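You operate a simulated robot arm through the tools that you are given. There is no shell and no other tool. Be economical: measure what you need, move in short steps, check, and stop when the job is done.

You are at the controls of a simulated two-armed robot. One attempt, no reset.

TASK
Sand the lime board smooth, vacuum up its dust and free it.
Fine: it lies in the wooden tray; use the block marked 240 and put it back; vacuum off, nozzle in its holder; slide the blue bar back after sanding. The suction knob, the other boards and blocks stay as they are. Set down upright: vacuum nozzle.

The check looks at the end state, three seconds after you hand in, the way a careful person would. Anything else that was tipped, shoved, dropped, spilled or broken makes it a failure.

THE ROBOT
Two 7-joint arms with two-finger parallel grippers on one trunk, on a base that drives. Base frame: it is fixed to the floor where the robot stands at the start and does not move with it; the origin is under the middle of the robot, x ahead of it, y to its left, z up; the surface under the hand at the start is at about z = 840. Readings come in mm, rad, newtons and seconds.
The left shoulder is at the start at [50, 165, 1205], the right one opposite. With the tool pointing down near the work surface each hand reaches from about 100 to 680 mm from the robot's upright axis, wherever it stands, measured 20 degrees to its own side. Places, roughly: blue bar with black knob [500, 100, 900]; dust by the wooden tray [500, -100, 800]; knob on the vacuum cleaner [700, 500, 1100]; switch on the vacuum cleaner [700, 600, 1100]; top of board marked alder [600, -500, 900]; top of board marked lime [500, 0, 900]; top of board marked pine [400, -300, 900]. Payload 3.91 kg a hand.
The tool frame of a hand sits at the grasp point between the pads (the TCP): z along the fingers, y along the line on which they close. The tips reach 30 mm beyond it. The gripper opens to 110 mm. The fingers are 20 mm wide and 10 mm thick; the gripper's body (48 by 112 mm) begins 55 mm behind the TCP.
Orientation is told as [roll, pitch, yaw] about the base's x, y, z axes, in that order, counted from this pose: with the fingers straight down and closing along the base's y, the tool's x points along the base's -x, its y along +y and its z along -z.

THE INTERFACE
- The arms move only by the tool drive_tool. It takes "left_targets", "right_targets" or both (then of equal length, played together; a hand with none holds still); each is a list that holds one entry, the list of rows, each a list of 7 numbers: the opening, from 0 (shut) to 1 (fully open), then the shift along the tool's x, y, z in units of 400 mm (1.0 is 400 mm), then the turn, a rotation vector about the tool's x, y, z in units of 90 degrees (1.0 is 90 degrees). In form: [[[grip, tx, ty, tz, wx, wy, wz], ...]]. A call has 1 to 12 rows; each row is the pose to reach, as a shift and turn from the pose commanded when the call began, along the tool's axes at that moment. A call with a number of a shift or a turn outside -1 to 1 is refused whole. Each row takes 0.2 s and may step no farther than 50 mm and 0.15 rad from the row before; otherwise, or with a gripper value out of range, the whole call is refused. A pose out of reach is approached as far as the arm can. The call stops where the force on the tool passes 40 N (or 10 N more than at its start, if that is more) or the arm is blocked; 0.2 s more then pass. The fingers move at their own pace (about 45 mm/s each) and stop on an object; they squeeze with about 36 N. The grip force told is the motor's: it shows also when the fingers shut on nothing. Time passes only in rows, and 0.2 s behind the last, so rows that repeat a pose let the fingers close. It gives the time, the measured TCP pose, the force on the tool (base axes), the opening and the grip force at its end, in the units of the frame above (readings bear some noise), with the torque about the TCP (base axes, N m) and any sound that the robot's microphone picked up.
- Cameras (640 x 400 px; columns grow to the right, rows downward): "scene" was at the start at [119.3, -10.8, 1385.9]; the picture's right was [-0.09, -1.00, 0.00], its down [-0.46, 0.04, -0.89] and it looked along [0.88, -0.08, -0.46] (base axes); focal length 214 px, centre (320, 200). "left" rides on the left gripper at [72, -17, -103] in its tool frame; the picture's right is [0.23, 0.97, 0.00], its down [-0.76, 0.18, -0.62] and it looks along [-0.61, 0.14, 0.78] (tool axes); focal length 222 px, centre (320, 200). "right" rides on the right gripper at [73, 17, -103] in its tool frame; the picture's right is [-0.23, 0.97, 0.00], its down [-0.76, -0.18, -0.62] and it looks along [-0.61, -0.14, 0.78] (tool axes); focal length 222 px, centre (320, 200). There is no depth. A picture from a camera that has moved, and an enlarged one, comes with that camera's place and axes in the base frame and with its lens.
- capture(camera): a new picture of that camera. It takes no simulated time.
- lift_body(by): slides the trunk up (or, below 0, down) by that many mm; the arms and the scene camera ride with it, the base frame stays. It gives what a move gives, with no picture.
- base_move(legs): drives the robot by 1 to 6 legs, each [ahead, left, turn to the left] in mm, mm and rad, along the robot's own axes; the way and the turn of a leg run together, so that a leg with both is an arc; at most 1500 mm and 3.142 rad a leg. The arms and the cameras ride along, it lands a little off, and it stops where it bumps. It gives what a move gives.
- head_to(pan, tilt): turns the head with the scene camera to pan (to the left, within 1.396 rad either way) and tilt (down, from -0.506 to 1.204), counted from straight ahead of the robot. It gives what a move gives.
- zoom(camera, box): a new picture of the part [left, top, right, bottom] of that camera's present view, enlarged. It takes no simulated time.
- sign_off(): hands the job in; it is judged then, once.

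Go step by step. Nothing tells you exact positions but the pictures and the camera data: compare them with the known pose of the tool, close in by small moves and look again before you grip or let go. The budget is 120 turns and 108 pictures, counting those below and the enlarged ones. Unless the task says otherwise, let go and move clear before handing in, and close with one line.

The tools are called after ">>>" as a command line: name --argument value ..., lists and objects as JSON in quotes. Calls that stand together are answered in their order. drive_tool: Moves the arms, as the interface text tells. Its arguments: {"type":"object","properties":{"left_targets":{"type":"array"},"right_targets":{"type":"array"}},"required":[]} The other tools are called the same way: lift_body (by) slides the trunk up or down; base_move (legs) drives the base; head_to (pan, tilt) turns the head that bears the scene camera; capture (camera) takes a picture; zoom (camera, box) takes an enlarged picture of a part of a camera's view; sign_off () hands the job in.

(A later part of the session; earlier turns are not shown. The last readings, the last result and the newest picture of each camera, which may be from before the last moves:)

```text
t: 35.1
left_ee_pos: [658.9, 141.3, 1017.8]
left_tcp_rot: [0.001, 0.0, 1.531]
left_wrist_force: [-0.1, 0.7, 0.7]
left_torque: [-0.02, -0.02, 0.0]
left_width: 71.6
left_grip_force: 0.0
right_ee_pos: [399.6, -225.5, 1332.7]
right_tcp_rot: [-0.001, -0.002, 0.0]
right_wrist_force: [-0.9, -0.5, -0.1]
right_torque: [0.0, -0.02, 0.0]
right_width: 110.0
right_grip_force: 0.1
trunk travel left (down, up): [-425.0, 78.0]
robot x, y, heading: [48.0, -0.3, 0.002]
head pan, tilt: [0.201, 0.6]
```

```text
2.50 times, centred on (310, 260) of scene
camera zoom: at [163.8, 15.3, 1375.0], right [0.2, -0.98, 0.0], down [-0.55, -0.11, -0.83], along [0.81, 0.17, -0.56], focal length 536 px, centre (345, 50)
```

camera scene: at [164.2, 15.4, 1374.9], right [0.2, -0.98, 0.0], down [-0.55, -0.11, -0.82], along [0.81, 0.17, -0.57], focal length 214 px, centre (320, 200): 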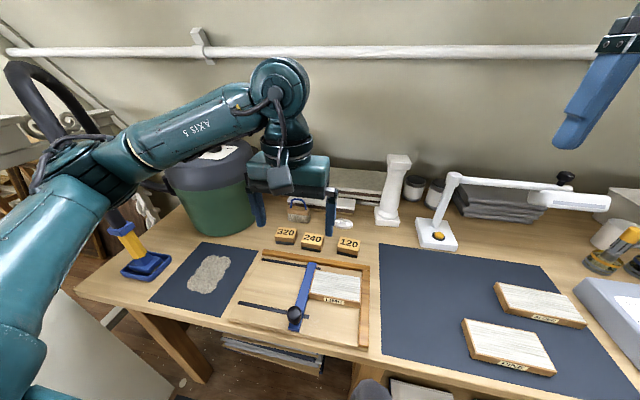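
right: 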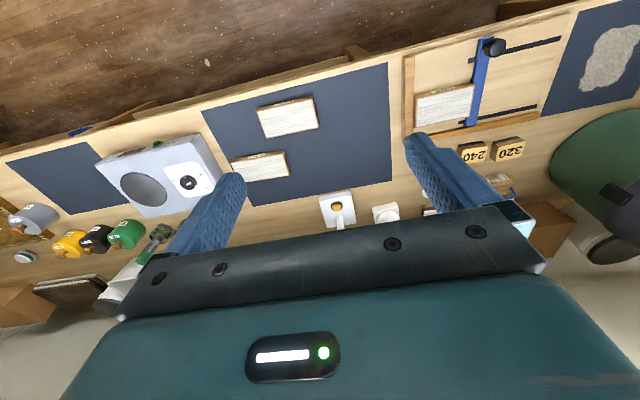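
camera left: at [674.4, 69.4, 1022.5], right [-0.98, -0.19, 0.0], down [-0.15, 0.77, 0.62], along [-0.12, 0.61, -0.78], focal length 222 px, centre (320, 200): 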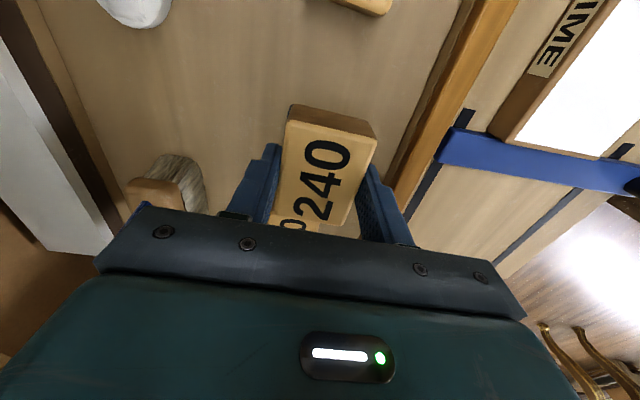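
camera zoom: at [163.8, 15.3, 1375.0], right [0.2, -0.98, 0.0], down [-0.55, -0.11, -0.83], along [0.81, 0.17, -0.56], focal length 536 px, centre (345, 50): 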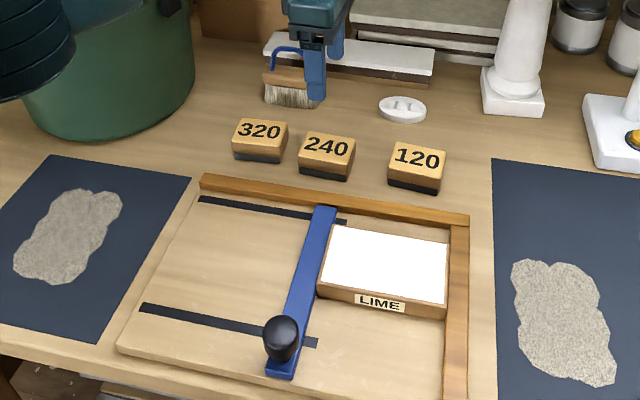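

The block is back in place. Now I turn the gripper back and move above the black knob of the blue bar.

>>> drive_tool --left_targets '[[[0.65, 0.008, 0.06, 0, 0, 0, 0.0886], [0.65, 0.016, 0.12, 0, 0, 0, 0.1773], [0.65, 0.023, 0.18, 0, 0, 0, 0.2659], [0.65, 0.031, 0.24, 0, 0, 0, 0.3545], [0.65, 0.039, 0.3, 0, 0, 0, 0.4432], [0.65, 0.047, 0.36, 0, 0, 0, 0.5318], [0.65, 0.055, 0.42, 0, 0, 0, 0.6205], [0.65, 0.063, 0.48, 0, 0, 0, 0.7091], [0.65, 0.07, 0.54, 0, 0, 0, 0.7977], [0.65, 0.078, 0.6, 0, 0, 0, 0.8864], [0.65, 0.086, 0.657, 0.045, 0, 0, 0.975]]]'

>>> capture --camera "left"

>>> zoom --camera "scene" --box '[220, 180, 400, 340]'

```text
t: 37.5
left_ee_pos: [392.1, 116.0, 1001.5]
left_tcp_rot: [0.001, -0.003, -0.003]
left_wrist_force: [-0.3, 0.7, -0.3]
left_torque: [0.0, 0.03, 0.01]
left_width: 71.5
left_grip_force: 0.1
right_ee_pos: [399.6, -226.2, 1332.4]
right_tcp_rot: [0.0, -0.001, 0.001]
right_wrist_force: [-0.3, 0.8, -0.5]
right_torque: [-0.01, -0.01, -0.01]
right_width: 109.6
right_grip_force: 0.0
trunk travel left (down, up): [-425.0, 78.0]
robot x, y, heading: [52.2, -0.8, 0.003]
head pan, tilt: [0.201, 0.6]
```

```text
76 pictures are left
camera left: at [319.8, 99.6, 1104.6], right [-0.22, 0.97, 0.0], down [0.76, 0.17, 0.62], along [0.61, 0.14, -0.78], focal length 222 px, centre (320, 200)
```

left: 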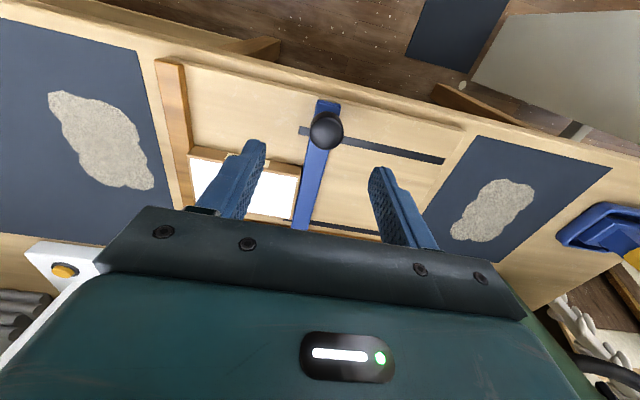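

```text
2.50 times, centred on (310, 260) of scene
camera zoom: at [164.1, 15.5, 1375.0], right [0.2, -0.98, 0.0], down [-0.55, -0.11, -0.83], along [0.81, 0.17, -0.56], focal length 536 px, centre (345, 50)
```

zoom: 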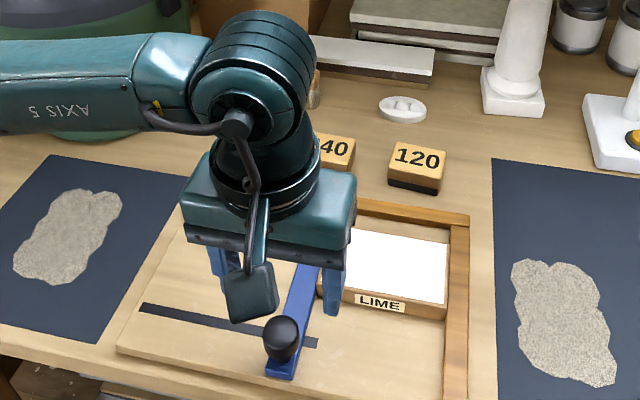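

>>> drive_tool --left_targets '[[[0.65, -0.01, 0.01, 0.1, 0, 0, 0], [0.65, -0.03, 0.0225, 0.18, 0, 0, 0]]]'

>>> capture --camera "left"

>>> zoom --camera "scene" --box '[220, 220, 380, 340]'

```text
t: 38.1
left_ee_pos: [406.6, 127.8, 928.6]
left_tcp_rot: [0.0, -0.001, -0.003]
left_wrist_force: [-0.6, -0.3, -0.3]
left_torque: [0.02, -0.01, 0.0]
left_width: 71.5
left_grip_force: 0.1
right_ee_pos: [399.9, -225.8, 1331.5]
right_tcp_rot: [0.0, 0.0, 0.0]
right_wrist_force: [0.7, 0.2, 0.1]
right_torque: [0.02, 0.0, 0.01]
right_width: 110.1
right_grip_force: 0.0
trunk travel left (down, up): [-425.0, 78.0]
robot x, y, heading: [49.9, 1.0, 0.004]
head pan, tilt: [0.201, 0.6]
```

```text
74 pictures are left
camera left: at [334.8, 110.8, 1031.7], right [-0.22, 0.97, 0.0], down [0.76, 0.18, 0.62], along [0.61, 0.14, -0.78], focal length 222 px, centre (320, 200)
```

left: 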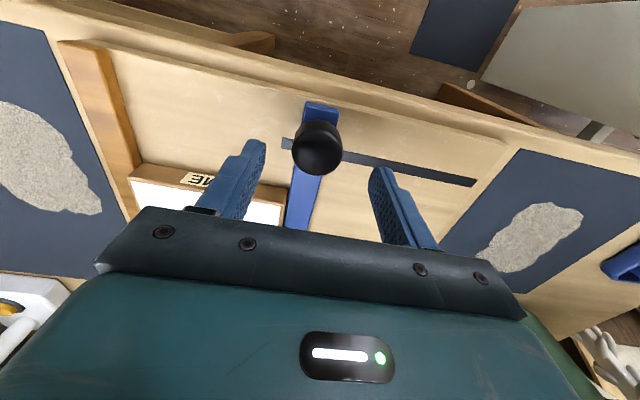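

```text
3.33 times, centred on (300, 280) of scene
camera zoom: at [164.3, 15.5, 1375.0], right [0.2, -0.98, 0.0], down [-0.55, -0.11, -0.83], along [0.81, 0.17, -0.57], focal length 715 px, centre (387, -67)
```

zoom: 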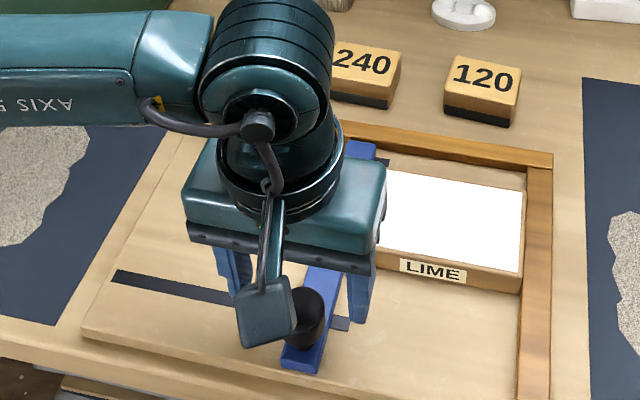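

The knob centre is at about (398, 123.5, 895). I centre, lower and grip it.

>>> drive_tool --left_targets '[[[0.65, 0.021, -0.011, 0.02, 0, 0, 0], [0.65, 0.021, -0.011, 0.062, 0, 0, 0], [0.3, 0.021, -0.011, 0.062, 0, 0, 0], [0.25, 0.021, -0.011, 0.062, 0, 0, 0], [0.2, 0.021, -0.011, 0.062, 0, 0, 0], [0.2, 0.021, -0.011, 0.062, 0, 0, 0]]]'

>>> capture --camera "left"

```text
t: 39.5
left_ee_pos: [398.6, 121.6, 905.1]
left_tcp_rot: [-0.001, 0.0, -0.001]
left_wrist_force: [-0.5, -0.6, -2.3]
left_torque: [0.33, -0.25, -0.02]
left_width: 31.3
left_grip_force: 45.2
right_ee_pos: [399.4, -225.9, 1331.7]
right_tcp_rot: [0.002, -0.001, 0.001]
right_wrist_force: [0.2, 0.1, 0.6]
right_torque: [0.02, 0.01, 0.01]
right_width: 110.2
right_grip_force: 0.1
trunk travel left (down, up): [-425.0, 78.0]
robot x, y, heading: [51.4, 1.4, -0.001]
head pan, tilt: [0.201, 0.6]
```

```text
72 pictures are left
camera left: at [326.3, 106.3, 1007.9], right [-0.23, 0.97, 0.0], down [0.76, 0.18, 0.62], along [0.61, 0.14, -0.78], focal length 222 px, centre (320, 200)
```

left: 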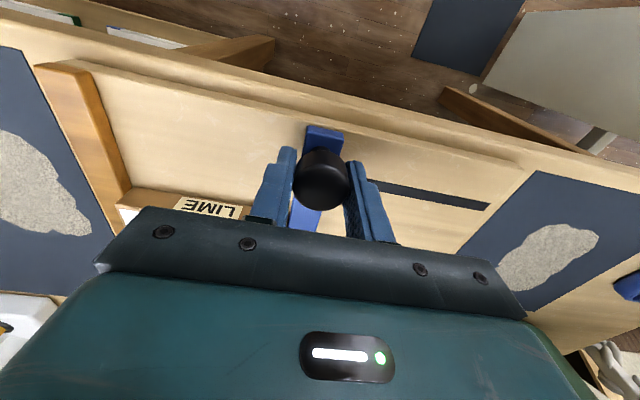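

Gripped. I slide the bar to the left, +y.

>>> drive_tool --left_targets '[[[0.2, 0, 0.025, 0, 0, 0, 0], [0.2, 0, 0.05, 0, 0, 0, 0], [0.2, 0, 0.075, 0, 0, 0, 0], [0.2, 0, 0.1, 0, 0, 0, 0], [0.2, 0, 0.125, 0, 0, 0, 0], [0.2, 0, 0.15, 0, 0, 0, 0]]]'

>>> zoom --camera "scene" --box '[200, 180, 400, 340]'

```text
t: 40.9
left_ee_pos: [397.6, 182.3, 904.2]
left_tcp_rot: [-0.001, -0.001, -0.002]
left_wrist_force: [5.0, -1.2, 1.5]
left_torque: [0.24, 1.09, 0.08]
left_width: 31.4
left_grip_force: 45.6
right_ee_pos: [401.1, -225.2, 1332.8]
right_tcp_rot: [0.0, 0.0, 0.002]
right_wrist_force: [-0.1, 0.6, -0.5]
right_torque: [0.01, 0.0, -0.02]
right_width: 109.9
right_grip_force: 0.1
trunk travel left (down, up): [-425.0, 78.0]
robot x, y, heading: [52.0, -1.0, -0.0]
head pan, tilt: [0.201, 0.6]
```

```text
2.50 times, centred on (300, 260) of scene
camera zoom: at [164.9, 15.1, 1375.2], right [0.2, -0.98, 0.0], down [-0.55, -0.11, -0.82], along [0.81, 0.17, -0.57], focal length 536 px, centre (370, 50)
```

zoom: 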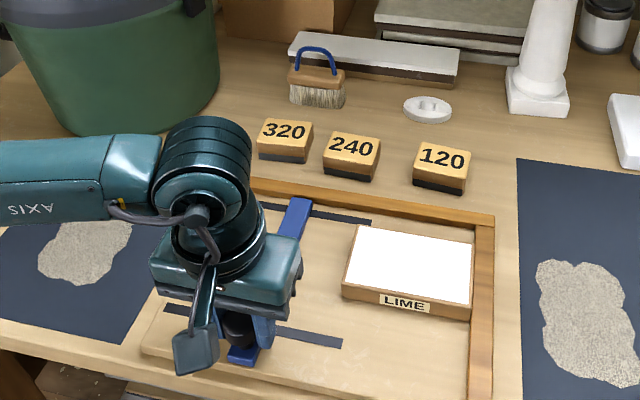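

It slides freely. I continue toward the far end of the slots.

>>> drive_tool --left_targets '[[[0.2, 0, 0.025, 0, 0, 0, 0], [0.2, 0, 0.05, 0, 0, 0, 0], [0.2, 0, 0.075, 0, 0, 0, 0], [0.2, 0, 0.1, 0, 0, 0, 0], [0.2, 0, 0.125, 0, 0, 0, 0], [0.2, 0, 0.145, 0, 0, 0, 0]]]'

>>> zoom --camera "scene" --box '[200, 180, 400, 340]'

```text
t: 42.3
left_ee_pos: [400.1, 242.9, 904.1]
left_tcp_rot: [0.001, 0.0, -0.002]
left_wrist_force: [-1.7, -1.8, -0.6]
left_torque: [-0.35, -0.11, -0.11]
left_width: 31.5
left_grip_force: 44.9
right_ee_pos: [400.0, -226.8, 1332.1]
right_tcp_rot: [0.001, -0.004, 0.0]
right_wrist_force: [0.3, -0.9, -0.1]
right_torque: [-0.01, -0.01, -0.02]
right_width: 109.8
right_grip_force: 0.2
trunk travel left (down, up): [-425.0, 78.0]
robot x, y, heading: [50.1, -0.8, 0.003]
head pan, tilt: [0.201, 0.6]
```

```text
2.50 times, centred on (300, 260) of scene
camera zoom: at [164.0, 15.0, 1375.0], right [0.2, -0.98, 0.0], down [-0.55, -0.11, -0.83], along [0.81, 0.17, -0.56], focal length 536 px, centre (370, 50)
```

zoom: 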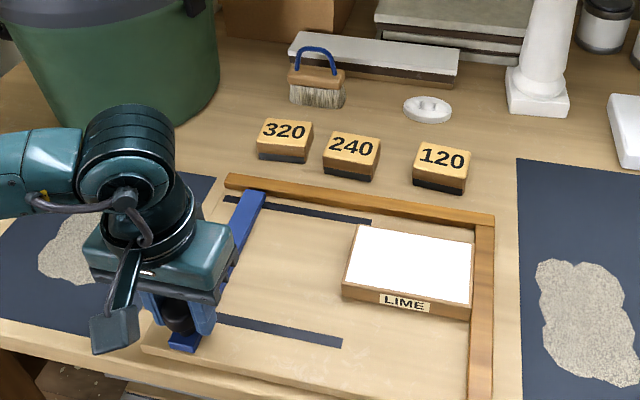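

>>> drive_tool --left_targets '[[[0.2, 0, 0.02, 0, 0, 0, 0], [0.2, 0, 0.035, 0, 0, 0, 0], [0.2, 0, 0.05, 0, 0, 0, 0]]]'

>>> zoom --camera "scene" --box '[200, 180, 400, 340]'

```text
t: 43.1
left_ee_pos: [398.7, 261.3, 904.9]
left_tcp_rot: [0.0, -0.002, -0.001]
left_wrist_force: [4.4, -3.9, 5.4]
left_torque: [0.25, 1.04, -0.01]
left_width: 31.3
left_grip_force: 45.4
right_ee_pos: [400.6, -226.9, 1331.6]
right_tcp_rot: [0.001, -0.001, -0.001]
right_wrist_force: [0.2, 0.2, 0.6]
right_torque: [0.01, 0.0, -0.01]
right_width: 109.8
right_grip_force: 0.1
trunk travel left (down, up): [-425.0, 78.0]
robot x, y, heading: [46.9, 1.5, -0.001]
head pan, tilt: [0.201, 0.6]
```

```text
2.50 times, centred on (300, 260) of scene
camera zoom: at [164.5, 14.8, 1375.0], right [0.2, -0.98, 0.0], down [-0.55, -0.11, -0.82], along [0.81, 0.17, -0.57], focal length 536 px, centre (370, 50)
```

zoom: 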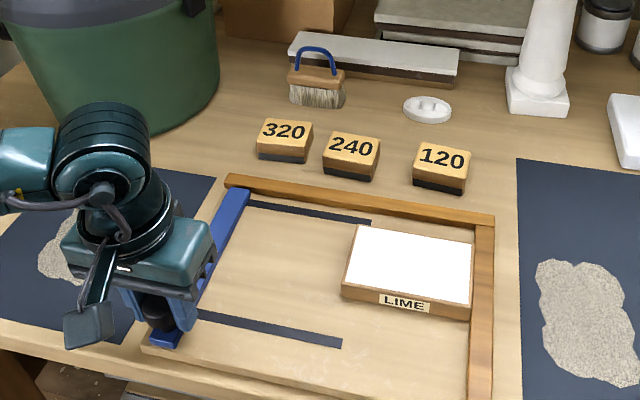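

The bar is at the end of its slots. I release, rise, and turn the head to the vacuum and nozzle.

>>> drive_tool --left_targets '[[[0.5, 0, 0, 0, 0, 0, 0], [0.65, 0, 0, 0, 0, 0, 0], [0.65, 0, 0, 0, 0, 0, 0], [0.65, 0, 0, -0.1, 0, 0, 0], [0.65, 0, 0, -0.2, 0, 0, 0], [0.65, 0, 0, -0.3, 0, 0, 0], [0.65, 0, 0, -0.4, 0, 0, 0], [0.65, 0, -0.08, -0.5, 0, 0, 0], [0.65, 0, -0.16, -0.58, 0, 0, 0], [0.65, 0, -0.25, -0.63, 0, 0, 0]]]'

>>> head_to --pan 0.8 --tilt 0.55

>>> capture --camera "scene"

```text
refused: row 8 steps farther than a row can; nothing moved
```

```text
t: 44.1
left_ee_pos: [397.4, 261.1, 904.5]
left_tcp_rot: [0.0, -0.001, -0.002]
left_wrist_force: [5.5, -0.5, 7.3]
left_torque: [-0.25, 0.02, 0.07]
left_width: 31.5
left_grip_force: 45.4
right_ee_pos: [400.2, -226.5, 1331.7]
right_tcp_rot: [0.002, 0.0, 0.001]
right_wrist_force: [0.1, -0.8, 0.6]
right_torque: [0.02, 0.01, -0.05]
right_width: 110.2
right_grip_force: 0.0
trunk travel left (down, up): [-425.0, 78.0]
robot x, y, heading: [50.4, 0.1, 0.002]
head pan, tilt: [0.799, 0.55]
```

```text
68 pictures are left
camera scene: at [140.4, 61.6, 1379.5], right [0.72, -0.7, 0.0], down [-0.36, -0.37, -0.85], along [0.59, 0.61, -0.52], focal length 214 px, centre (320, 200)
```

scene: 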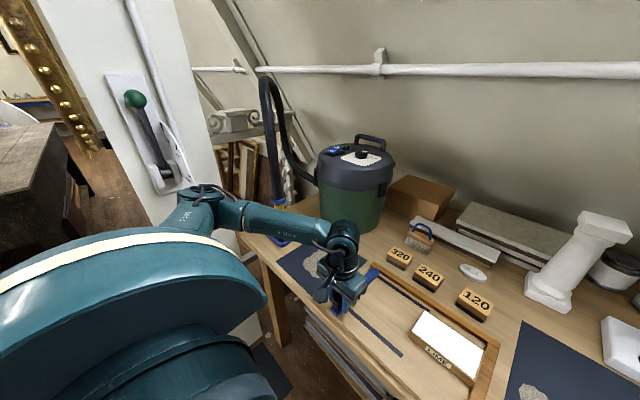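

>>> drive_tool --left_targets '[[[0.5, 0, 0, 0, 0, 0, 0], [0.65, 0, 0, 0, 0, 0, 0], [0.65, 0, 0, 0, 0, 0, 0], [0.65, 0, 0, -0.1, 0, 0, 0], [0.65, 0, 0, -0.2, 0, 0, 0], [0.65, 0, 0, -0.3, 0, 0, 0], [0.65, 0, 0, -0.4, 0, 0, 0], [0.65, 0, -0.06, -0.48, 0, 0, 0], [0.65, 0, -0.14, -0.54, 0, 0, 0], [0.65, 0, -0.22, -0.58, 0, 0, 0]]]'

>>> zoom --camera "scene" --box '[220, 60, 440, 300]'

>>> capture --camera "left"

```text
t: 46.3
left_ee_pos: [398.9, 172.7, 1134.1]
left_tcp_rot: [0.003, 0.001, 0.001]
left_wrist_force: [0.1, -0.4, 0.4]
left_torque: [-0.03, 0.01, 0.02]
left_width: 71.6
left_grip_force: 0.0
right_ee_pos: [399.7, -227.1, 1331.2]
right_tcp_rot: [0.002, -0.001, 0.0]
right_wrist_force: [0.3, 0.9, -0.5]
right_torque: [0.02, -0.01, -0.02]
right_width: 109.9
right_grip_force: 0.1
trunk travel left (down, up): [-425.0, 78.0]
robot x, y, heading: [49.1, -4.8, 0.006]
head pan, tilt: [0.799, 0.55]
```

```text
1.67 times, centred on (330, 180) of scene
camera zoom: at [140.4, 61.2, 1379.5], right [0.72, -0.7, 0.0], down [-0.36, -0.37, -0.85], along [0.59, 0.61, -0.52], focal length 358 px, centre (303, 233)
```

zoom: 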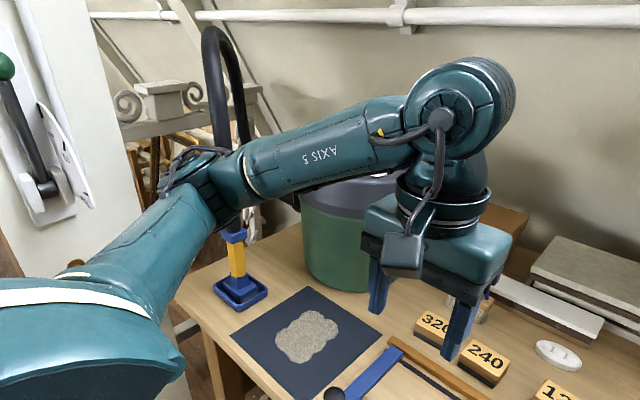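

```text
66 pictures are left
camera left: at [326.6, 156.9, 1238.2], right [-0.23, 0.97, 0.0], down [0.76, 0.18, 0.62], along [0.61, 0.14, -0.78], focal length 222 px, centre (320, 200)
```

left: 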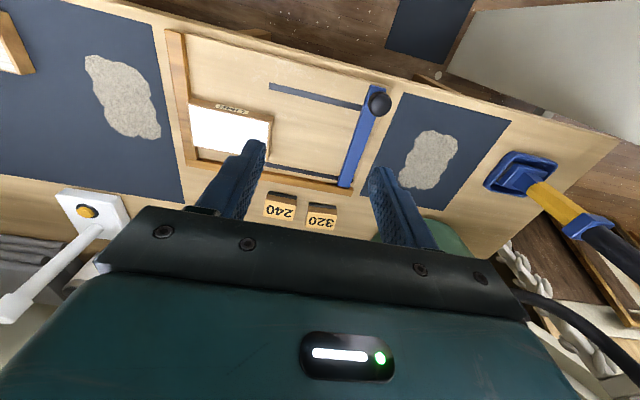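

Released. I check how much space is between base and table before driving toward the vacuum.

>>> head_to --pan 0.35 --tilt 1.2

>>> capture --camera "scene"

>>> head_to --pan 1.3 --tilt 0.7

>>> capture --camera "scene"

```text
t: 47.4
left_ee_pos: [398.0, 174.1, 1133.8]
left_tcp_rot: [-0.001, 0.0, -0.001]
left_wrist_force: [-0.1, -0.2, 0.6]
left_torque: [-0.01, -0.01, 0.01]
left_width: 71.2
left_grip_force: 0.1
right_ee_pos: [399.9, -225.8, 1333.0]
right_tcp_rot: [-0.002, 0.001, 0.001]
right_wrist_force: [-0.1, 0.0, 0.7]
right_torque: [-0.03, 0.01, -0.02]
right_width: 110.0
right_grip_force: 0.0
trunk travel left (down, up): [-425.0, 78.0]
robot x, y, heading: [51.3, -2.2, -0.002]
head pan, tilt: [0.351, 1.201]
```

```text
65 pictures are left
camera scene: at [130.1, 17.0, 1330.4], right [0.35, -0.94, 0.0], down [-0.87, -0.32, -0.36], along [0.34, 0.13, -0.93], focal length 214 px, centre (320, 200)
```

scene: 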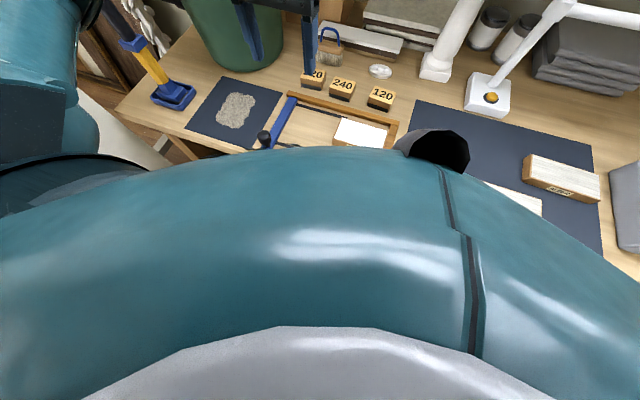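

```text
t: 48.6
left_ee_pos: [399.0, 175.0, 1133.4]
left_tcp_rot: [-0.001, 0.0, -0.002]
left_wrist_force: [-0.8, -0.5, 0.3]
left_torque: [0.0, 0.01, 0.01]
left_width: 71.7
left_grip_force: 0.2
right_ee_pos: [400.6, -226.3, 1333.6]
right_tcp_rot: [0.001, 0.0, 0.0]
right_wrist_force: [0.0, -0.2, -0.2]
right_torque: [0.03, 0.01, -0.01]
right_width: 109.8
right_grip_force: 0.1
trunk travel left (down, up): [-425.0, 78.0]
robot x, y, heading: [51.4, -3.2, 0.008]
head pan, tilt: [1.3, 0.7]
```

```text
64 pictures are left
camera scene: at [100.3, 79.5, 1366.3], right [0.96, -0.27, 0.0], down [-0.17, -0.62, -0.76], along [0.2, 0.74, -0.64], focal length 214 px, centre (320, 200)
```

scene: 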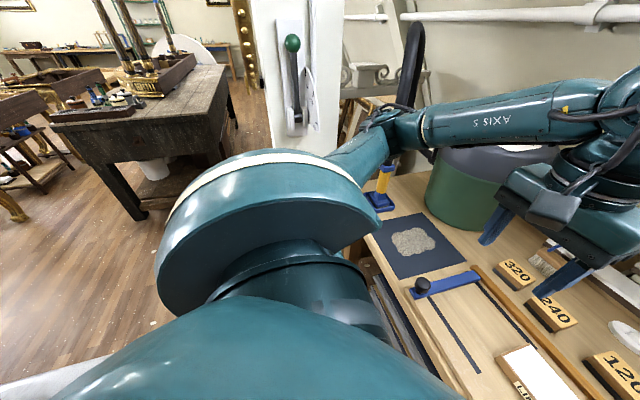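

There is room to the left. I drive 150 mm left and look at the switch and nozzle again.

>>> base_move --legs '[[0, 150, 0]]'

>>> head_to --pan 0.7 --tilt 0.5

>>> capture --camera "scene"

>>> zoom --camera "scene" --box '[300, 80, 460, 180]'

```text
t: 50.5
left_ee_pos: [398.7, 320.0, 1133.2]
left_tcp_rot: [0.001, 0.002, -0.001]
left_wrist_force: [0.2, 0.0, -0.5]
left_torque: [-0.03, -0.01, 0.02]
left_width: 71.4
left_grip_force: 0.0
right_ee_pos: [398.8, -79.6, 1332.7]
right_tcp_rot: [-0.001, 0.002, 0.0]
right_wrist_force: [0.1, 0.4, -0.1]
right_torque: [-0.01, 0.01, 0.02]
right_width: 109.8
right_grip_force: 0.1
trunk travel left (down, up): [-425.0, 78.0]
robot x, y, heading: [48.6, 147.5, 0.005]
head pan, tilt: [1.3, 0.7]
```

```text
t: 51.5
left_ee_pos: [398.5, 321.0, 1133.7]
left_tcp_rot: [0.001, 0.001, -0.002]
left_wrist_force: [0.3, 0.2, 0.4]
left_torque: [0.03, 0.01, -0.01]
left_width: 71.5
left_grip_force: 0.1
right_ee_pos: [399.7, -79.0, 1332.5]
right_tcp_rot: [-0.001, 0.0, 0.0]
right_wrist_force: [-1.0, 0.0, 0.5]
right_torque: [-0.03, -0.01, -0.01]
right_width: 110.0
right_grip_force: 0.0
trunk travel left (down, up): [-425.0, 78.0]
robot x, y, heading: [47.6, 145.9, -0.0]
head pan, tilt: [0.7, 0.499]
```

```text
63 pictures are left
camera scene: at [146.9, 202.5, 1384.0], right [0.65, -0.76, 0.0], down [-0.37, -0.31, -0.88], along [0.67, 0.57, -0.48], focal length 214 px, centre (320, 200)
```

scene: 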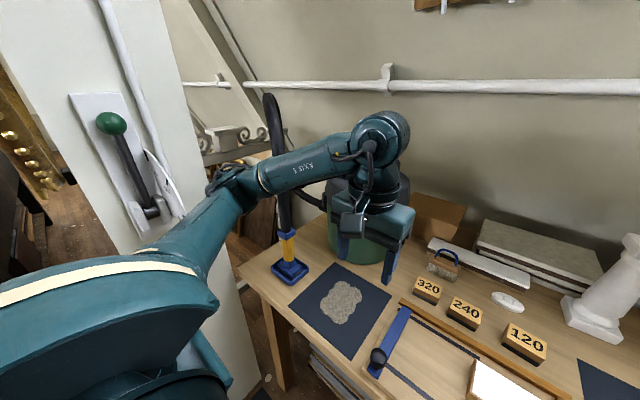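

```text
4.00 times, centred on (380, 130) of scene
camera zoom: at [146.9, 202.5, 1384.0], right [0.65, -0.76, 0.0], down [-0.37, -0.31, -0.88], along [0.67, 0.57, -0.48], focal length 858 px, centre (80, 480)
```

zoom: 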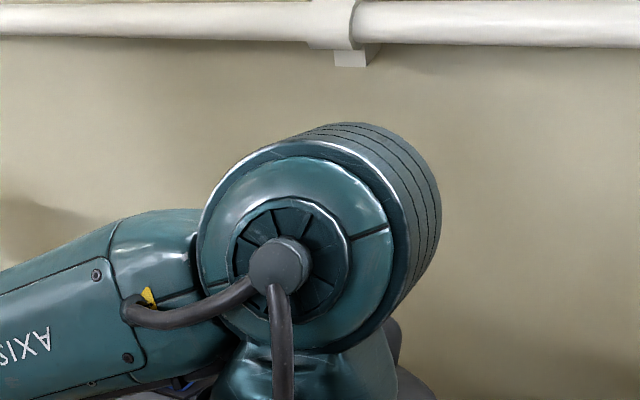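

I raise the left hand to look down on the vacuum's switch panel.

>>> drive_tool --left_targets '[[[0.3, 0, 0, -0.12, 0, 0, 0], [0.0, 0, 0, -0.24, 0, 0, 0], [0.0, -0.03, 0.03, -0.35, 0, 0, 0], [0.0, -0.08, 0.1, -0.42, 0, 0, 0], [0.0, -0.13, 0.18, -0.48, 0, 0, 0], [0.0, -0.17, 0.25, -0.5, 0, 0, 0]]]'

>>> capture --camera "left"

>>> capture --camera "scene"

```text
t: 52.9
left_ee_pos: [470.3, 423.1, 1335.8]
left_tcp_rot: [-0.001, 0.0, -0.002]
left_wrist_force: [0.6, -0.4, 0.2]
left_torque: [-0.03, 0.03, 0.0]
left_width: 0.2
left_grip_force: 36.0
right_ee_pos: [398.6, -79.2, 1333.2]
right_tcp_rot: [0.001, 0.001, 0.001]
right_wrist_force: [-1.1, 0.8, 0.4]
right_torque: [-0.01, 0.0, 0.01]
right_width: 110.1
right_grip_force: 0.0
trunk travel left (down, up): [-425.0, 78.0]
robot x, y, heading: [45.1, 144.1, 0.0]
head pan, tilt: [0.7, 0.499]
```

```text
61 pictures are left
camera left: at [397.5, 407.1, 1439.1], right [-0.23, 0.97, 0.0], down [0.76, 0.18, 0.62], along [0.61, 0.14, -0.78], focal length 222 px, centre (320, 200)
```

left: 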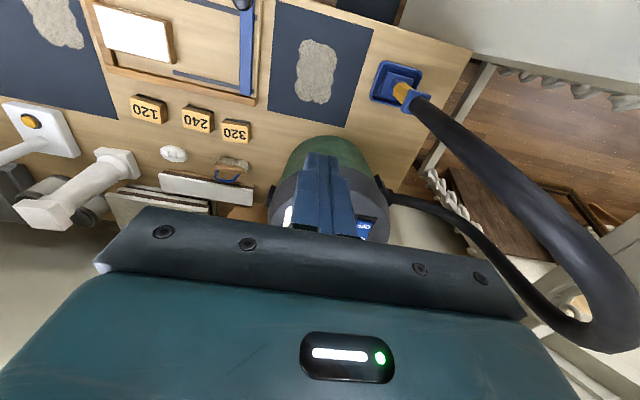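

```text
60 pictures are left
camera scene: at [147.1, 202.7, 1384.0], right [0.65, -0.76, 0.0], down [-0.37, -0.31, -0.88], along [0.67, 0.57, -0.48], focal length 214 px, centre (320, 200)
```

scene: 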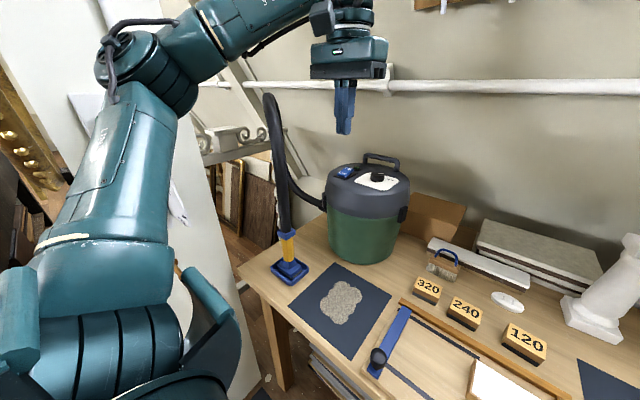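

>>> zoom --camera "scene" --box '[310, 140, 430, 220]'

>>> zoom --camera "left" --box '[240, 120, 440, 250]'

>>> zoom --camera "scene" --box '[230, 80, 350, 300]'

```text
5.00 times, centred on (370, 180) of scene
camera zoom: at [147.1, 202.7, 1384.0], right [0.65, -0.76, 0.0], down [-0.37, -0.31, -0.88], along [0.67, 0.57, -0.48], focal length 1072 px, centre (70, 300)
```

zoom: 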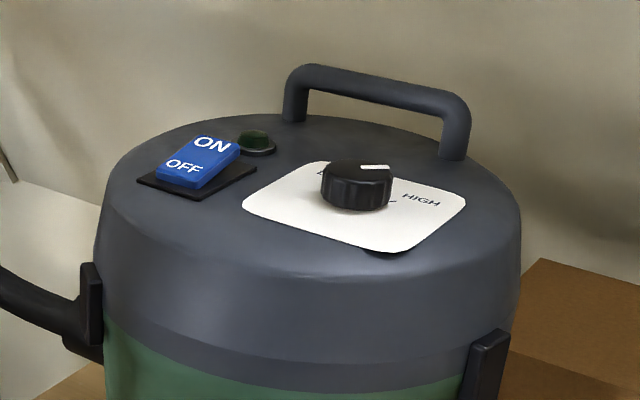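

```text
3.08 times, centred on (340, 185) of left
camera zoom: at [397.5, 407.1, 1439.1], right [-0.23, 0.97, 0.0], down [0.76, 0.18, 0.62], along [0.61, 0.14, -0.78], focal length 684 px, centre (258, 246)
```

zoom: 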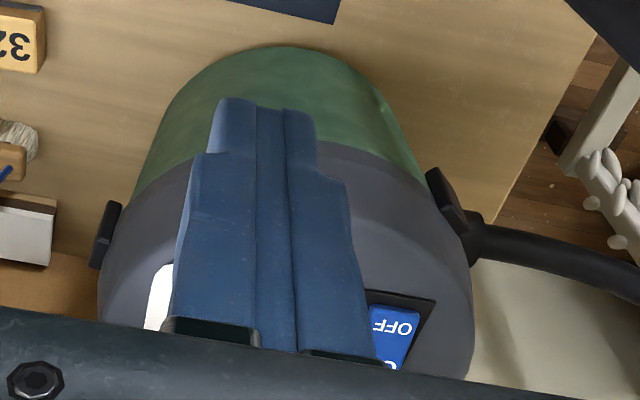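

```text
1.82 times, centred on (290, 190) of scene
camera zoom: at [147.1, 202.7, 1384.0], right [0.65, -0.76, 0.0], down [-0.37, -0.31, -0.88], along [0.67, 0.57, -0.48], focal length 390 px, centre (374, 218)
```

zoom: 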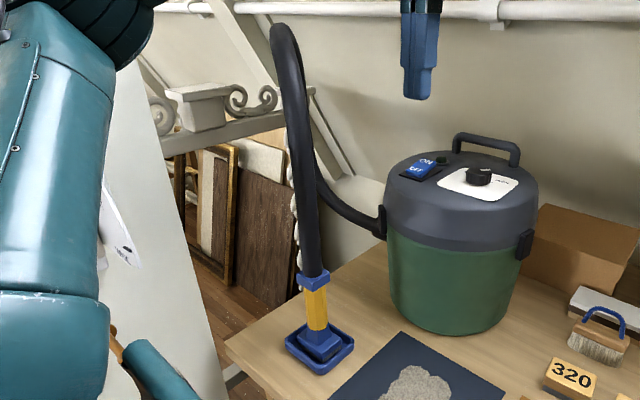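

The rocker is off with its ON side at about (703, 551, 1142). I pitch the closed fingers forward and approach from the right to stay clear of the hose.

>>> drive_tool --left_targets '[[[0, -0.05, 0.03, 0, -0.0148, -0.0732, -0.0406], [0, -0.1, 0.06, 0, -0.0296, -0.1463, -0.0813], [0, -0.15, 0.09, 0, -0.0445, -0.2195, -0.1219], [0, -0.2, 0.12, 0.02, -0.0593, -0.2926, -0.1625], [0, -0.25, 0.15, 0.04, -0.0741, -0.3658, -0.2032], [0, -0.3, 0.175, 0.06, -0.0889, -0.4389, -0.2438], [0, -0.38, 0.21, 0.1, -0.0889, -0.4389, -0.2438], [0, -0.45, 0.25, 0.16, -0.0889, -0.4389, -0.2438], [0, -0.495, 0.28, 0.22, -0.0889, -0.4389, -0.2438]]]'

>>> capture --camera "left"

>>> capture --camera "scene"

>>> zoom --camera "scene" --box '[310, 120, 430, 200]'

```text
t: 54.9
left_ee_pos: [664.7, 532.6, 1247.3]
left_tcp_rot: [0.0, -0.697, 0.397]
left_wrist_force: [0.2, -0.3, -0.6]
left_torque: [-0.05, -0.01, -0.01]
left_width: 0.0
left_grip_force: 36.3
right_ee_pos: [400.9, -79.6, 1332.2]
right_tcp_rot: [0.0, 0.0, -0.001]
right_wrist_force: [0.1, 0.4, 0.5]
right_torque: [-0.01, 0.02, -0.01]
right_width: 109.9
right_grip_force: 0.1
trunk travel left (down, up): [-425.0, 78.0]
robot x, y, heading: [47.7, 145.4, 0.003]
head pan, tilt: [0.7, 0.499]
```

```text
56 pictures are left
camera left: at [559.5, 470.4, 1279.9], right [-0.54, 0.83, -0.15], down [0.1, 0.23, 0.97], along [0.84, 0.5, -0.21], focal length 222 px, centre (320, 200)
```

left: 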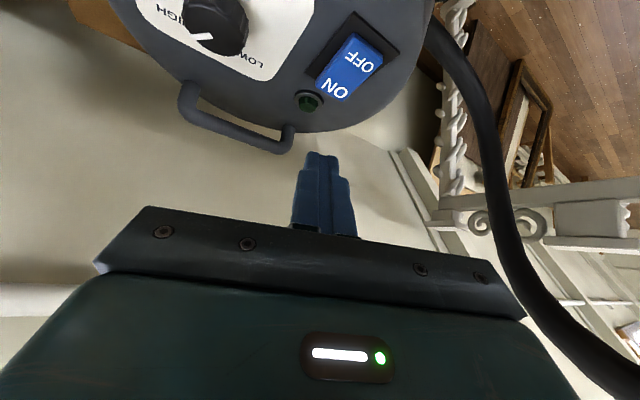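

```text
55 pictures are left
camera scene: at [147.5, 202.8, 1384.0], right [0.65, -0.76, 0.0], down [-0.37, -0.31, -0.88], along [0.67, 0.57, -0.48], focal length 214 px, centre (320, 200)
```

scene: 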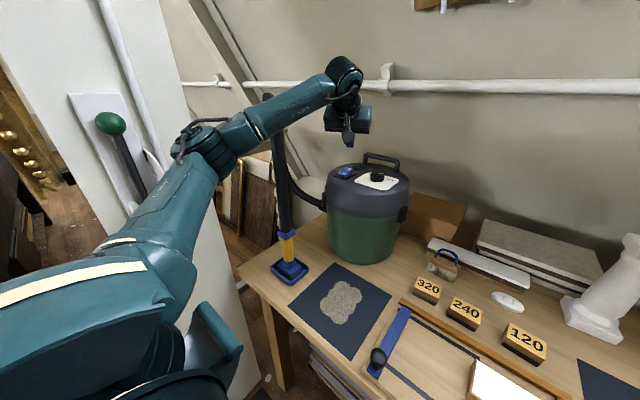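

```text
5.00 times, centred on (370, 160) of scene
camera zoom: at [147.5, 202.8, 1384.0], right [0.65, -0.76, 0.0], down [-0.37, -0.31, -0.88], along [0.67, 0.57, -0.48], focal length 1072 px, centre (70, 400)
```

zoom: 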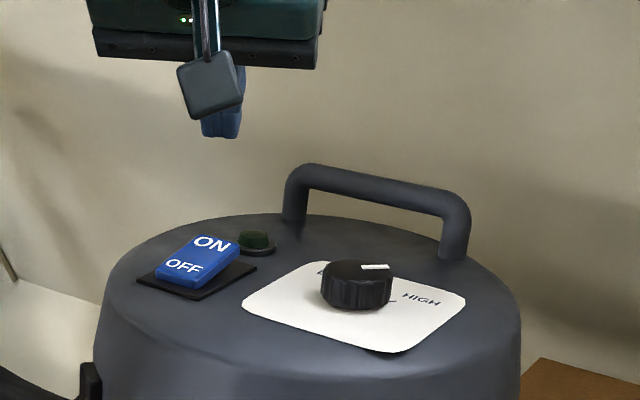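

>>> drive_tool --left_targets '[[[0, 0.029, 0.005, 0.085, 0, 0, 0], [0, 0.058, 0.011, 0.17, 0, 0, 0]]]'

>>> zoom --camera "left" --box '[220, 60, 420, 240]'

>>> zoom --camera "scene" --box '[310, 120, 430, 200]'

```text
t: 55.5
left_ee_pos: [687.0, 547.0, 1181.0]
left_tcp_rot: [0.001, -0.698, 0.398]
left_wrist_force: [-0.3, -0.3, 0.1]
left_torque: [-0.03, 0.02, 0.01]
left_width: 0.2
left_grip_force: 35.9
right_ee_pos: [398.6, -79.2, 1332.4]
right_tcp_rot: [0.0, 0.0, 0.001]
right_wrist_force: [0.3, -1.0, -0.2]
right_torque: [0.01, 0.0, -0.01]
right_width: 109.9
right_grip_force: 0.0
trunk travel left (down, up): [-425.0, 78.0]
robot x, y, heading: [50.8, 141.0, 0.003]
head pan, tilt: [0.7, 0.499]
```

```text
2.22 times, centred on (320, 150) of left
camera zoom: at [580.5, 485.4, 1214.3], right [-0.54, 0.83, -0.15], down [0.1, 0.23, 0.97], along [0.84, 0.5, -0.21], focal length 494 px, centre (320, 311)
```

zoom: 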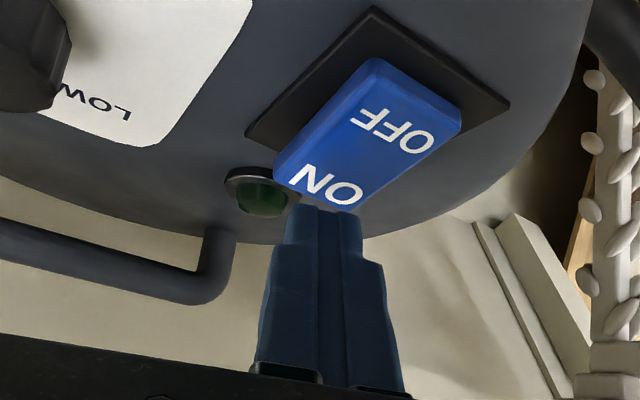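

```text
5.00 times, centred on (370, 160) of scene
camera zoom: at [147.1, 202.6, 1384.1], right [0.65, -0.76, 0.0], down [-0.37, -0.31, -0.88], along [0.67, 0.57, -0.48], focal length 1072 px, centre (70, 400)
```

zoom: 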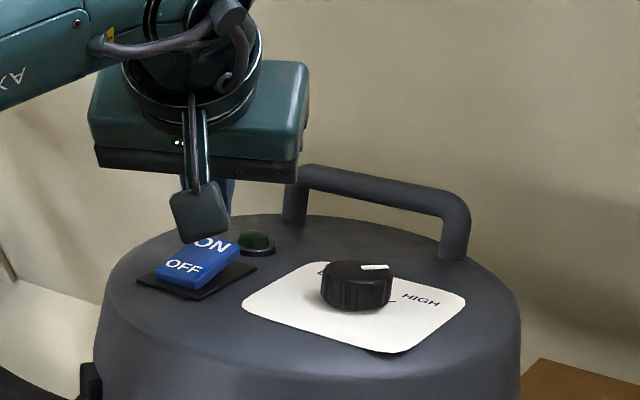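

The tips are right above ON. I press straight down.

>>> drive_tool --left_targets '[[[0, 0.0144, 0, 0.0173, 0, 0, 0], [0, 0.0225, 0, 0.0268, 0, 0, 0], [0, 0.0289, 0, 0.0345, 0, 0, 0], [0, 0.0337, 0, 0.0403, 0, 0, 0]]]'

>>> zoom --camera "left" --box '[220, 60, 420, 240]'

```text
t: 56.5
left_ee_pos: [686.8, 547.2, 1167.7]
left_tcp_rot: [-0.009, -0.719, 0.404]
left_wrist_force: [11.9, 8.6, 32.4]
left_torque: [0.39, -0.7, -0.36]
left_width: 0.0
left_grip_force: 35.8
right_ee_pos: [397.6, -80.8, 1332.3]
right_tcp_rot: [0.003, -0.002, 0.0]
right_wrist_force: [0.0, -0.4, 0.0]
right_torque: [0.01, 0.0, 0.02]
right_width: 110.0
right_grip_force: 0.0
trunk travel left (down, up): [-425.0, 78.0]
robot x, y, heading: [52.4, 147.8, 0.001]
head pan, tilt: [0.7, 0.499]
heard: click
```

```text
2.22 times, centred on (320, 150) of left
camera zoom: at [580.5, 484.1, 1198.7], right [-0.53, 0.83, -0.16], down [0.08, 0.23, 0.97], along [0.84, 0.51, -0.19], focal length 494 px, centre (320, 311)
```

zoom: 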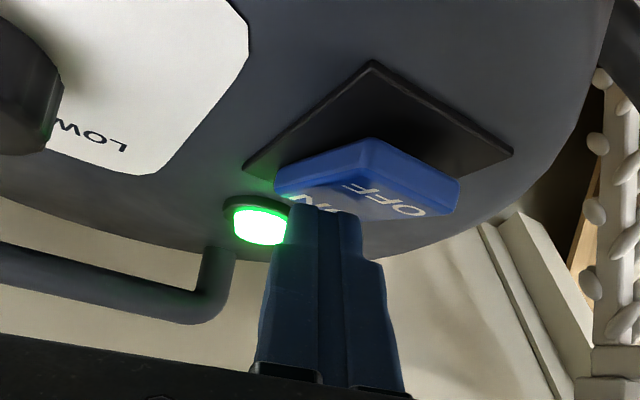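

The vacuum is on (lamp lit). I rise off the switch and retreat to the right of the hose.

>>> drive_tool --left_targets '[[[0, -0.076, 0, -0.091, 0, 0, 0], [0, -0.1525, 0, -0.182, 0, 0, 0], [0, -0.067, -0.007, -0.251, 0, 0, 0], [0, 0.019, -0.0135, -0.32, 0, 0, 0], [0, 0.104, -0.02, -0.389, 0, 0, 0], [0, 0.19, -0.027, -0.458, 0, 0, 0], [0.5, 0.275, -0.034, -0.527, 0, 0, 0], [0.5, 0.361, -0.0405, -0.596, 0, 0, 0]]]'

>>> zoom --camera "scene" --box '[230, 80, 430, 300]'

```text
t: 58.3
left_ee_pos: [451.3, 428.4, 1247.0]
left_tcp_rot: [0.001, -0.699, 0.398]
left_wrist_force: [0.1, -0.8, 1.0]
left_torque: [0.0, 0.0, -0.01]
left_width: 50.3
left_grip_force: 0.1
right_ee_pos: [398.3, -80.3, 1332.3]
right_tcp_rot: [0.001, -0.002, -0.001]
right_wrist_force: [-0.8, -0.2, 0.2]
right_torque: [0.02, -0.02, -0.01]
right_width: 110.2
right_grip_force: 0.0
trunk travel left (down, up): [-425.0, 78.0]
robot x, y, heading: [45.5, 147.5, -0.001]
head pan, tilt: [0.7, 0.499]
```

```text
1.82 times, centred on (330, 190) of scene
camera zoom: at [146.1, 202.0, 1384.2], right [0.64, -0.76, 0.0], down [-0.37, -0.31, -0.88], along [0.67, 0.57, -0.48], focal length 390 px, centre (302, 218)
```

zoom: 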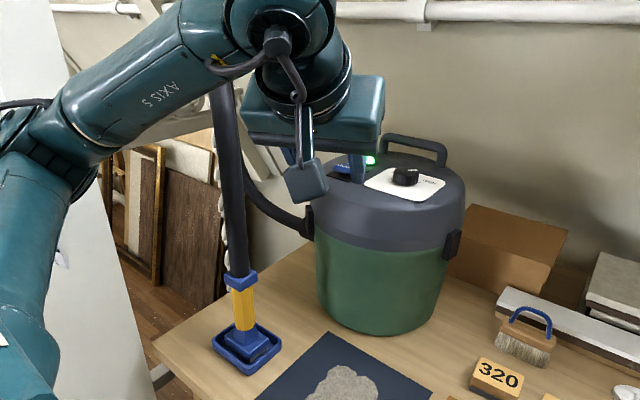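

Now I bring the left hand in front of the nozzle, fingers pitched to about 30° below horizontal, and look.

>>> drive_tool --left_targets '[[[0.5, 0.065, 0.0673, 0.0606, 0.021, -0.0315, 0.0175], [0.6, 0.13, 0.1346, 0.1213, 0.042, -0.063, 0.035], [0.7, 0.195, 0.2019, 0.1819, 0.063, -0.0945, 0.0525], [0.7, 0.26, 0.2691, 0.2426, 0.084, -0.126, 0.07], [0.7, 0.325, 0.3364, 0.3032, 0.105, -0.1575, 0.0875], [0.7, 0.39, 0.4037, 0.3639, 0.126, -0.189, 0.105], [0.7, 0.455, 0.471, 0.4245, 0.146, -0.2205, 0.1225]]]'

>>> capture --camera "left"

>>> capture --camera "scene"

```text
t: 59.9
left_ee_pos: [348.4, 590.1, 1004.3]
left_tcp_rot: [0.003, -1.051, 0.096]
left_wrist_force: [-0.9, -0.2, -1.1]
left_torque: [0.0, -0.01, -0.01]
left_width: 77.1
left_grip_force: 0.0
left hand out of reach, approached as far as the arm can: row 3, 4, 5, 6
right_ee_pos: [399.6, -78.8, 1332.2]
right_tcp_rot: [0.001, -0.001, 0.0]
right_wrist_force: [0.4, 0.1, -0.3]
right_torque: [-0.01, 0.02, 0.01]
right_width: 110.2
right_grip_force: 0.1
trunk travel left (down, up): [-425.0, 78.0]
robot x, y, heading: [52.9, 147.8, -0.0]
head pan, tilt: [0.7, 0.499]
```

```text
49 pictures are left
camera left: at [225.0, 562.3, 993.1], right [-0.21, 0.96, -0.2], down [-0.18, 0.16, 0.97], along [0.96, 0.24, 0.14], focal length 222 px, centre (320, 200)
```

left: 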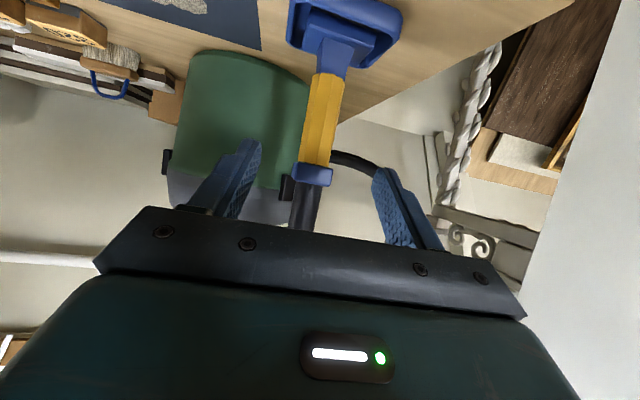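

```text
48 pictures are left
camera scene: at [146.1, 202.7, 1384.2], right [0.64, -0.76, 0.0], down [-0.37, -0.31, -0.88], along [0.67, 0.57, -0.48], focal length 214 px, centre (320, 200)
```

scene: 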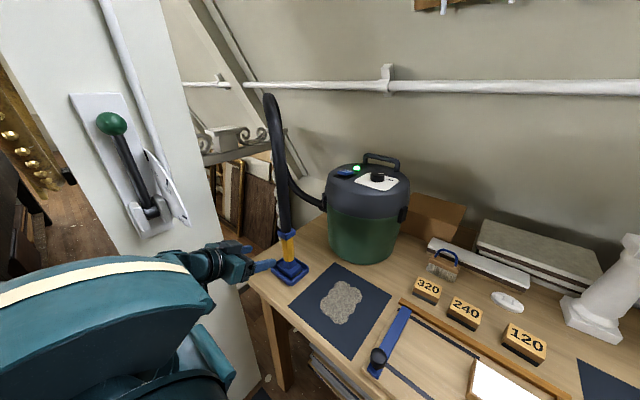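

>>> zoom --camera "left" --box '[250, 0, 430, 220]'

>>> zoom --camera "scene" --box '[220, 200, 360, 320]'

```text
1.82 times, centred on (340, 110) of left
camera zoom: at [225.0, 562.3, 993.1], right [-0.21, 0.96, -0.2], down [-0.18, 0.16, 0.97], along [0.96, 0.24, 0.14], focal length 404 px, centre (284, 364)
```

zoom: 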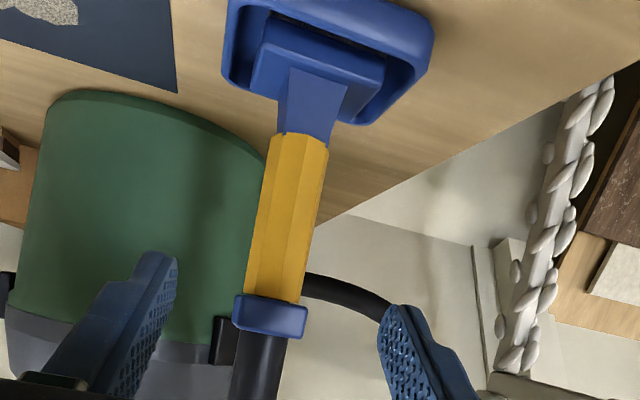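

```text
3.33 times, centred on (290, 260) of scene
camera zoom: at [146.1, 202.7, 1384.2], right [0.64, -0.76, 0.0], down [-0.37, -0.31, -0.88], along [0.67, 0.57, -0.48], focal length 715 px, centre (420, 0)
```

zoom: 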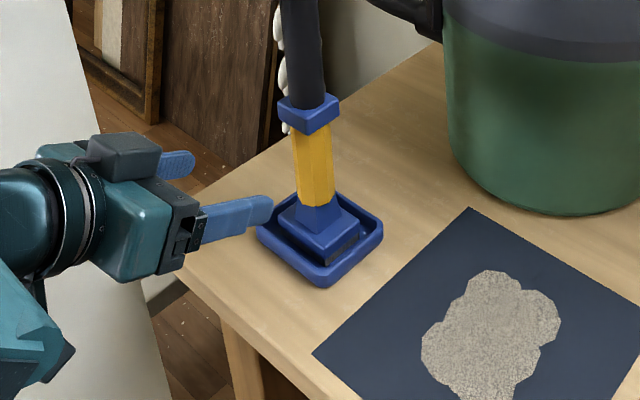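

The yellow grip is at about (470, 604). I straighten the yaw and move closer in front of it.

>>> drive_tool --left_targets '[[[0.7, 0.02, 0.005, 0.08, 0.018, 0, 0.01], [0.7, 0.04, 0.01, 0.16, 0.036, 0, 0.02], [0.7, 0.06, 0.016, 0.2435, 0.053, 0, 0.0304], [0.7, 0.06, 0.016, 0.2435, 0.053, 0, 0.0304]]]'

>>> capture --camera "left"

>>> zoom --camera "scene" --box '[220, 200, 360, 320]'

```text
t: 60.9
left_ee_pos: [420.0, 604.0, 931.6]
left_tcp_rot: [0.001, -1.047, 0.001]
left_wrist_force: [0.3, -0.8, -0.4]
left_torque: [-0.02, -0.03, 0.0]
left_width: 77.1
left_grip_force: 0.0
right_ee_pos: [398.9, -80.3, 1331.9]
right_tcp_rot: [0.0, -0.002, 0.0]
right_wrist_force: [-0.3, -0.2, -0.1]
right_torque: [0.01, -0.02, -0.03]
right_width: 110.0
right_grip_force: 0.1
trunk travel left (down, up): [-425.0, 78.0]
robot x, y, heading: [49.8, 150.8, 0.001]
head pan, tilt: [0.7, 0.499]
```

```text
45 pictures are left
camera left: at [294.9, 587.1, 921.0], right [-0.12, 0.97, -0.2], down [-0.16, 0.18, 0.97], along [0.98, 0.14, 0.13], focal length 222 px, centre (320, 200)
```

left: 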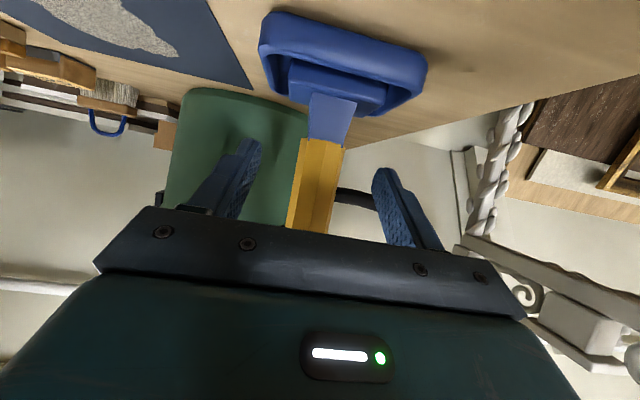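

```text
3.33 times, centred on (290, 260) of scene
camera zoom: at [146.7, 202.1, 1384.1], right [0.65, -0.76, 0.0], down [-0.37, -0.31, -0.88], along [0.67, 0.57, -0.48], focal length 715 px, centre (420, 0)
```

zoom: 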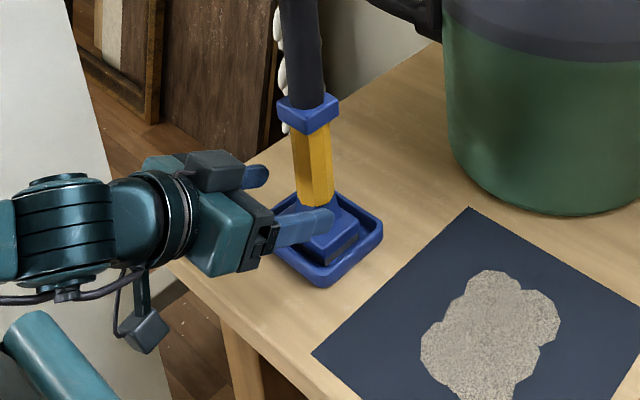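

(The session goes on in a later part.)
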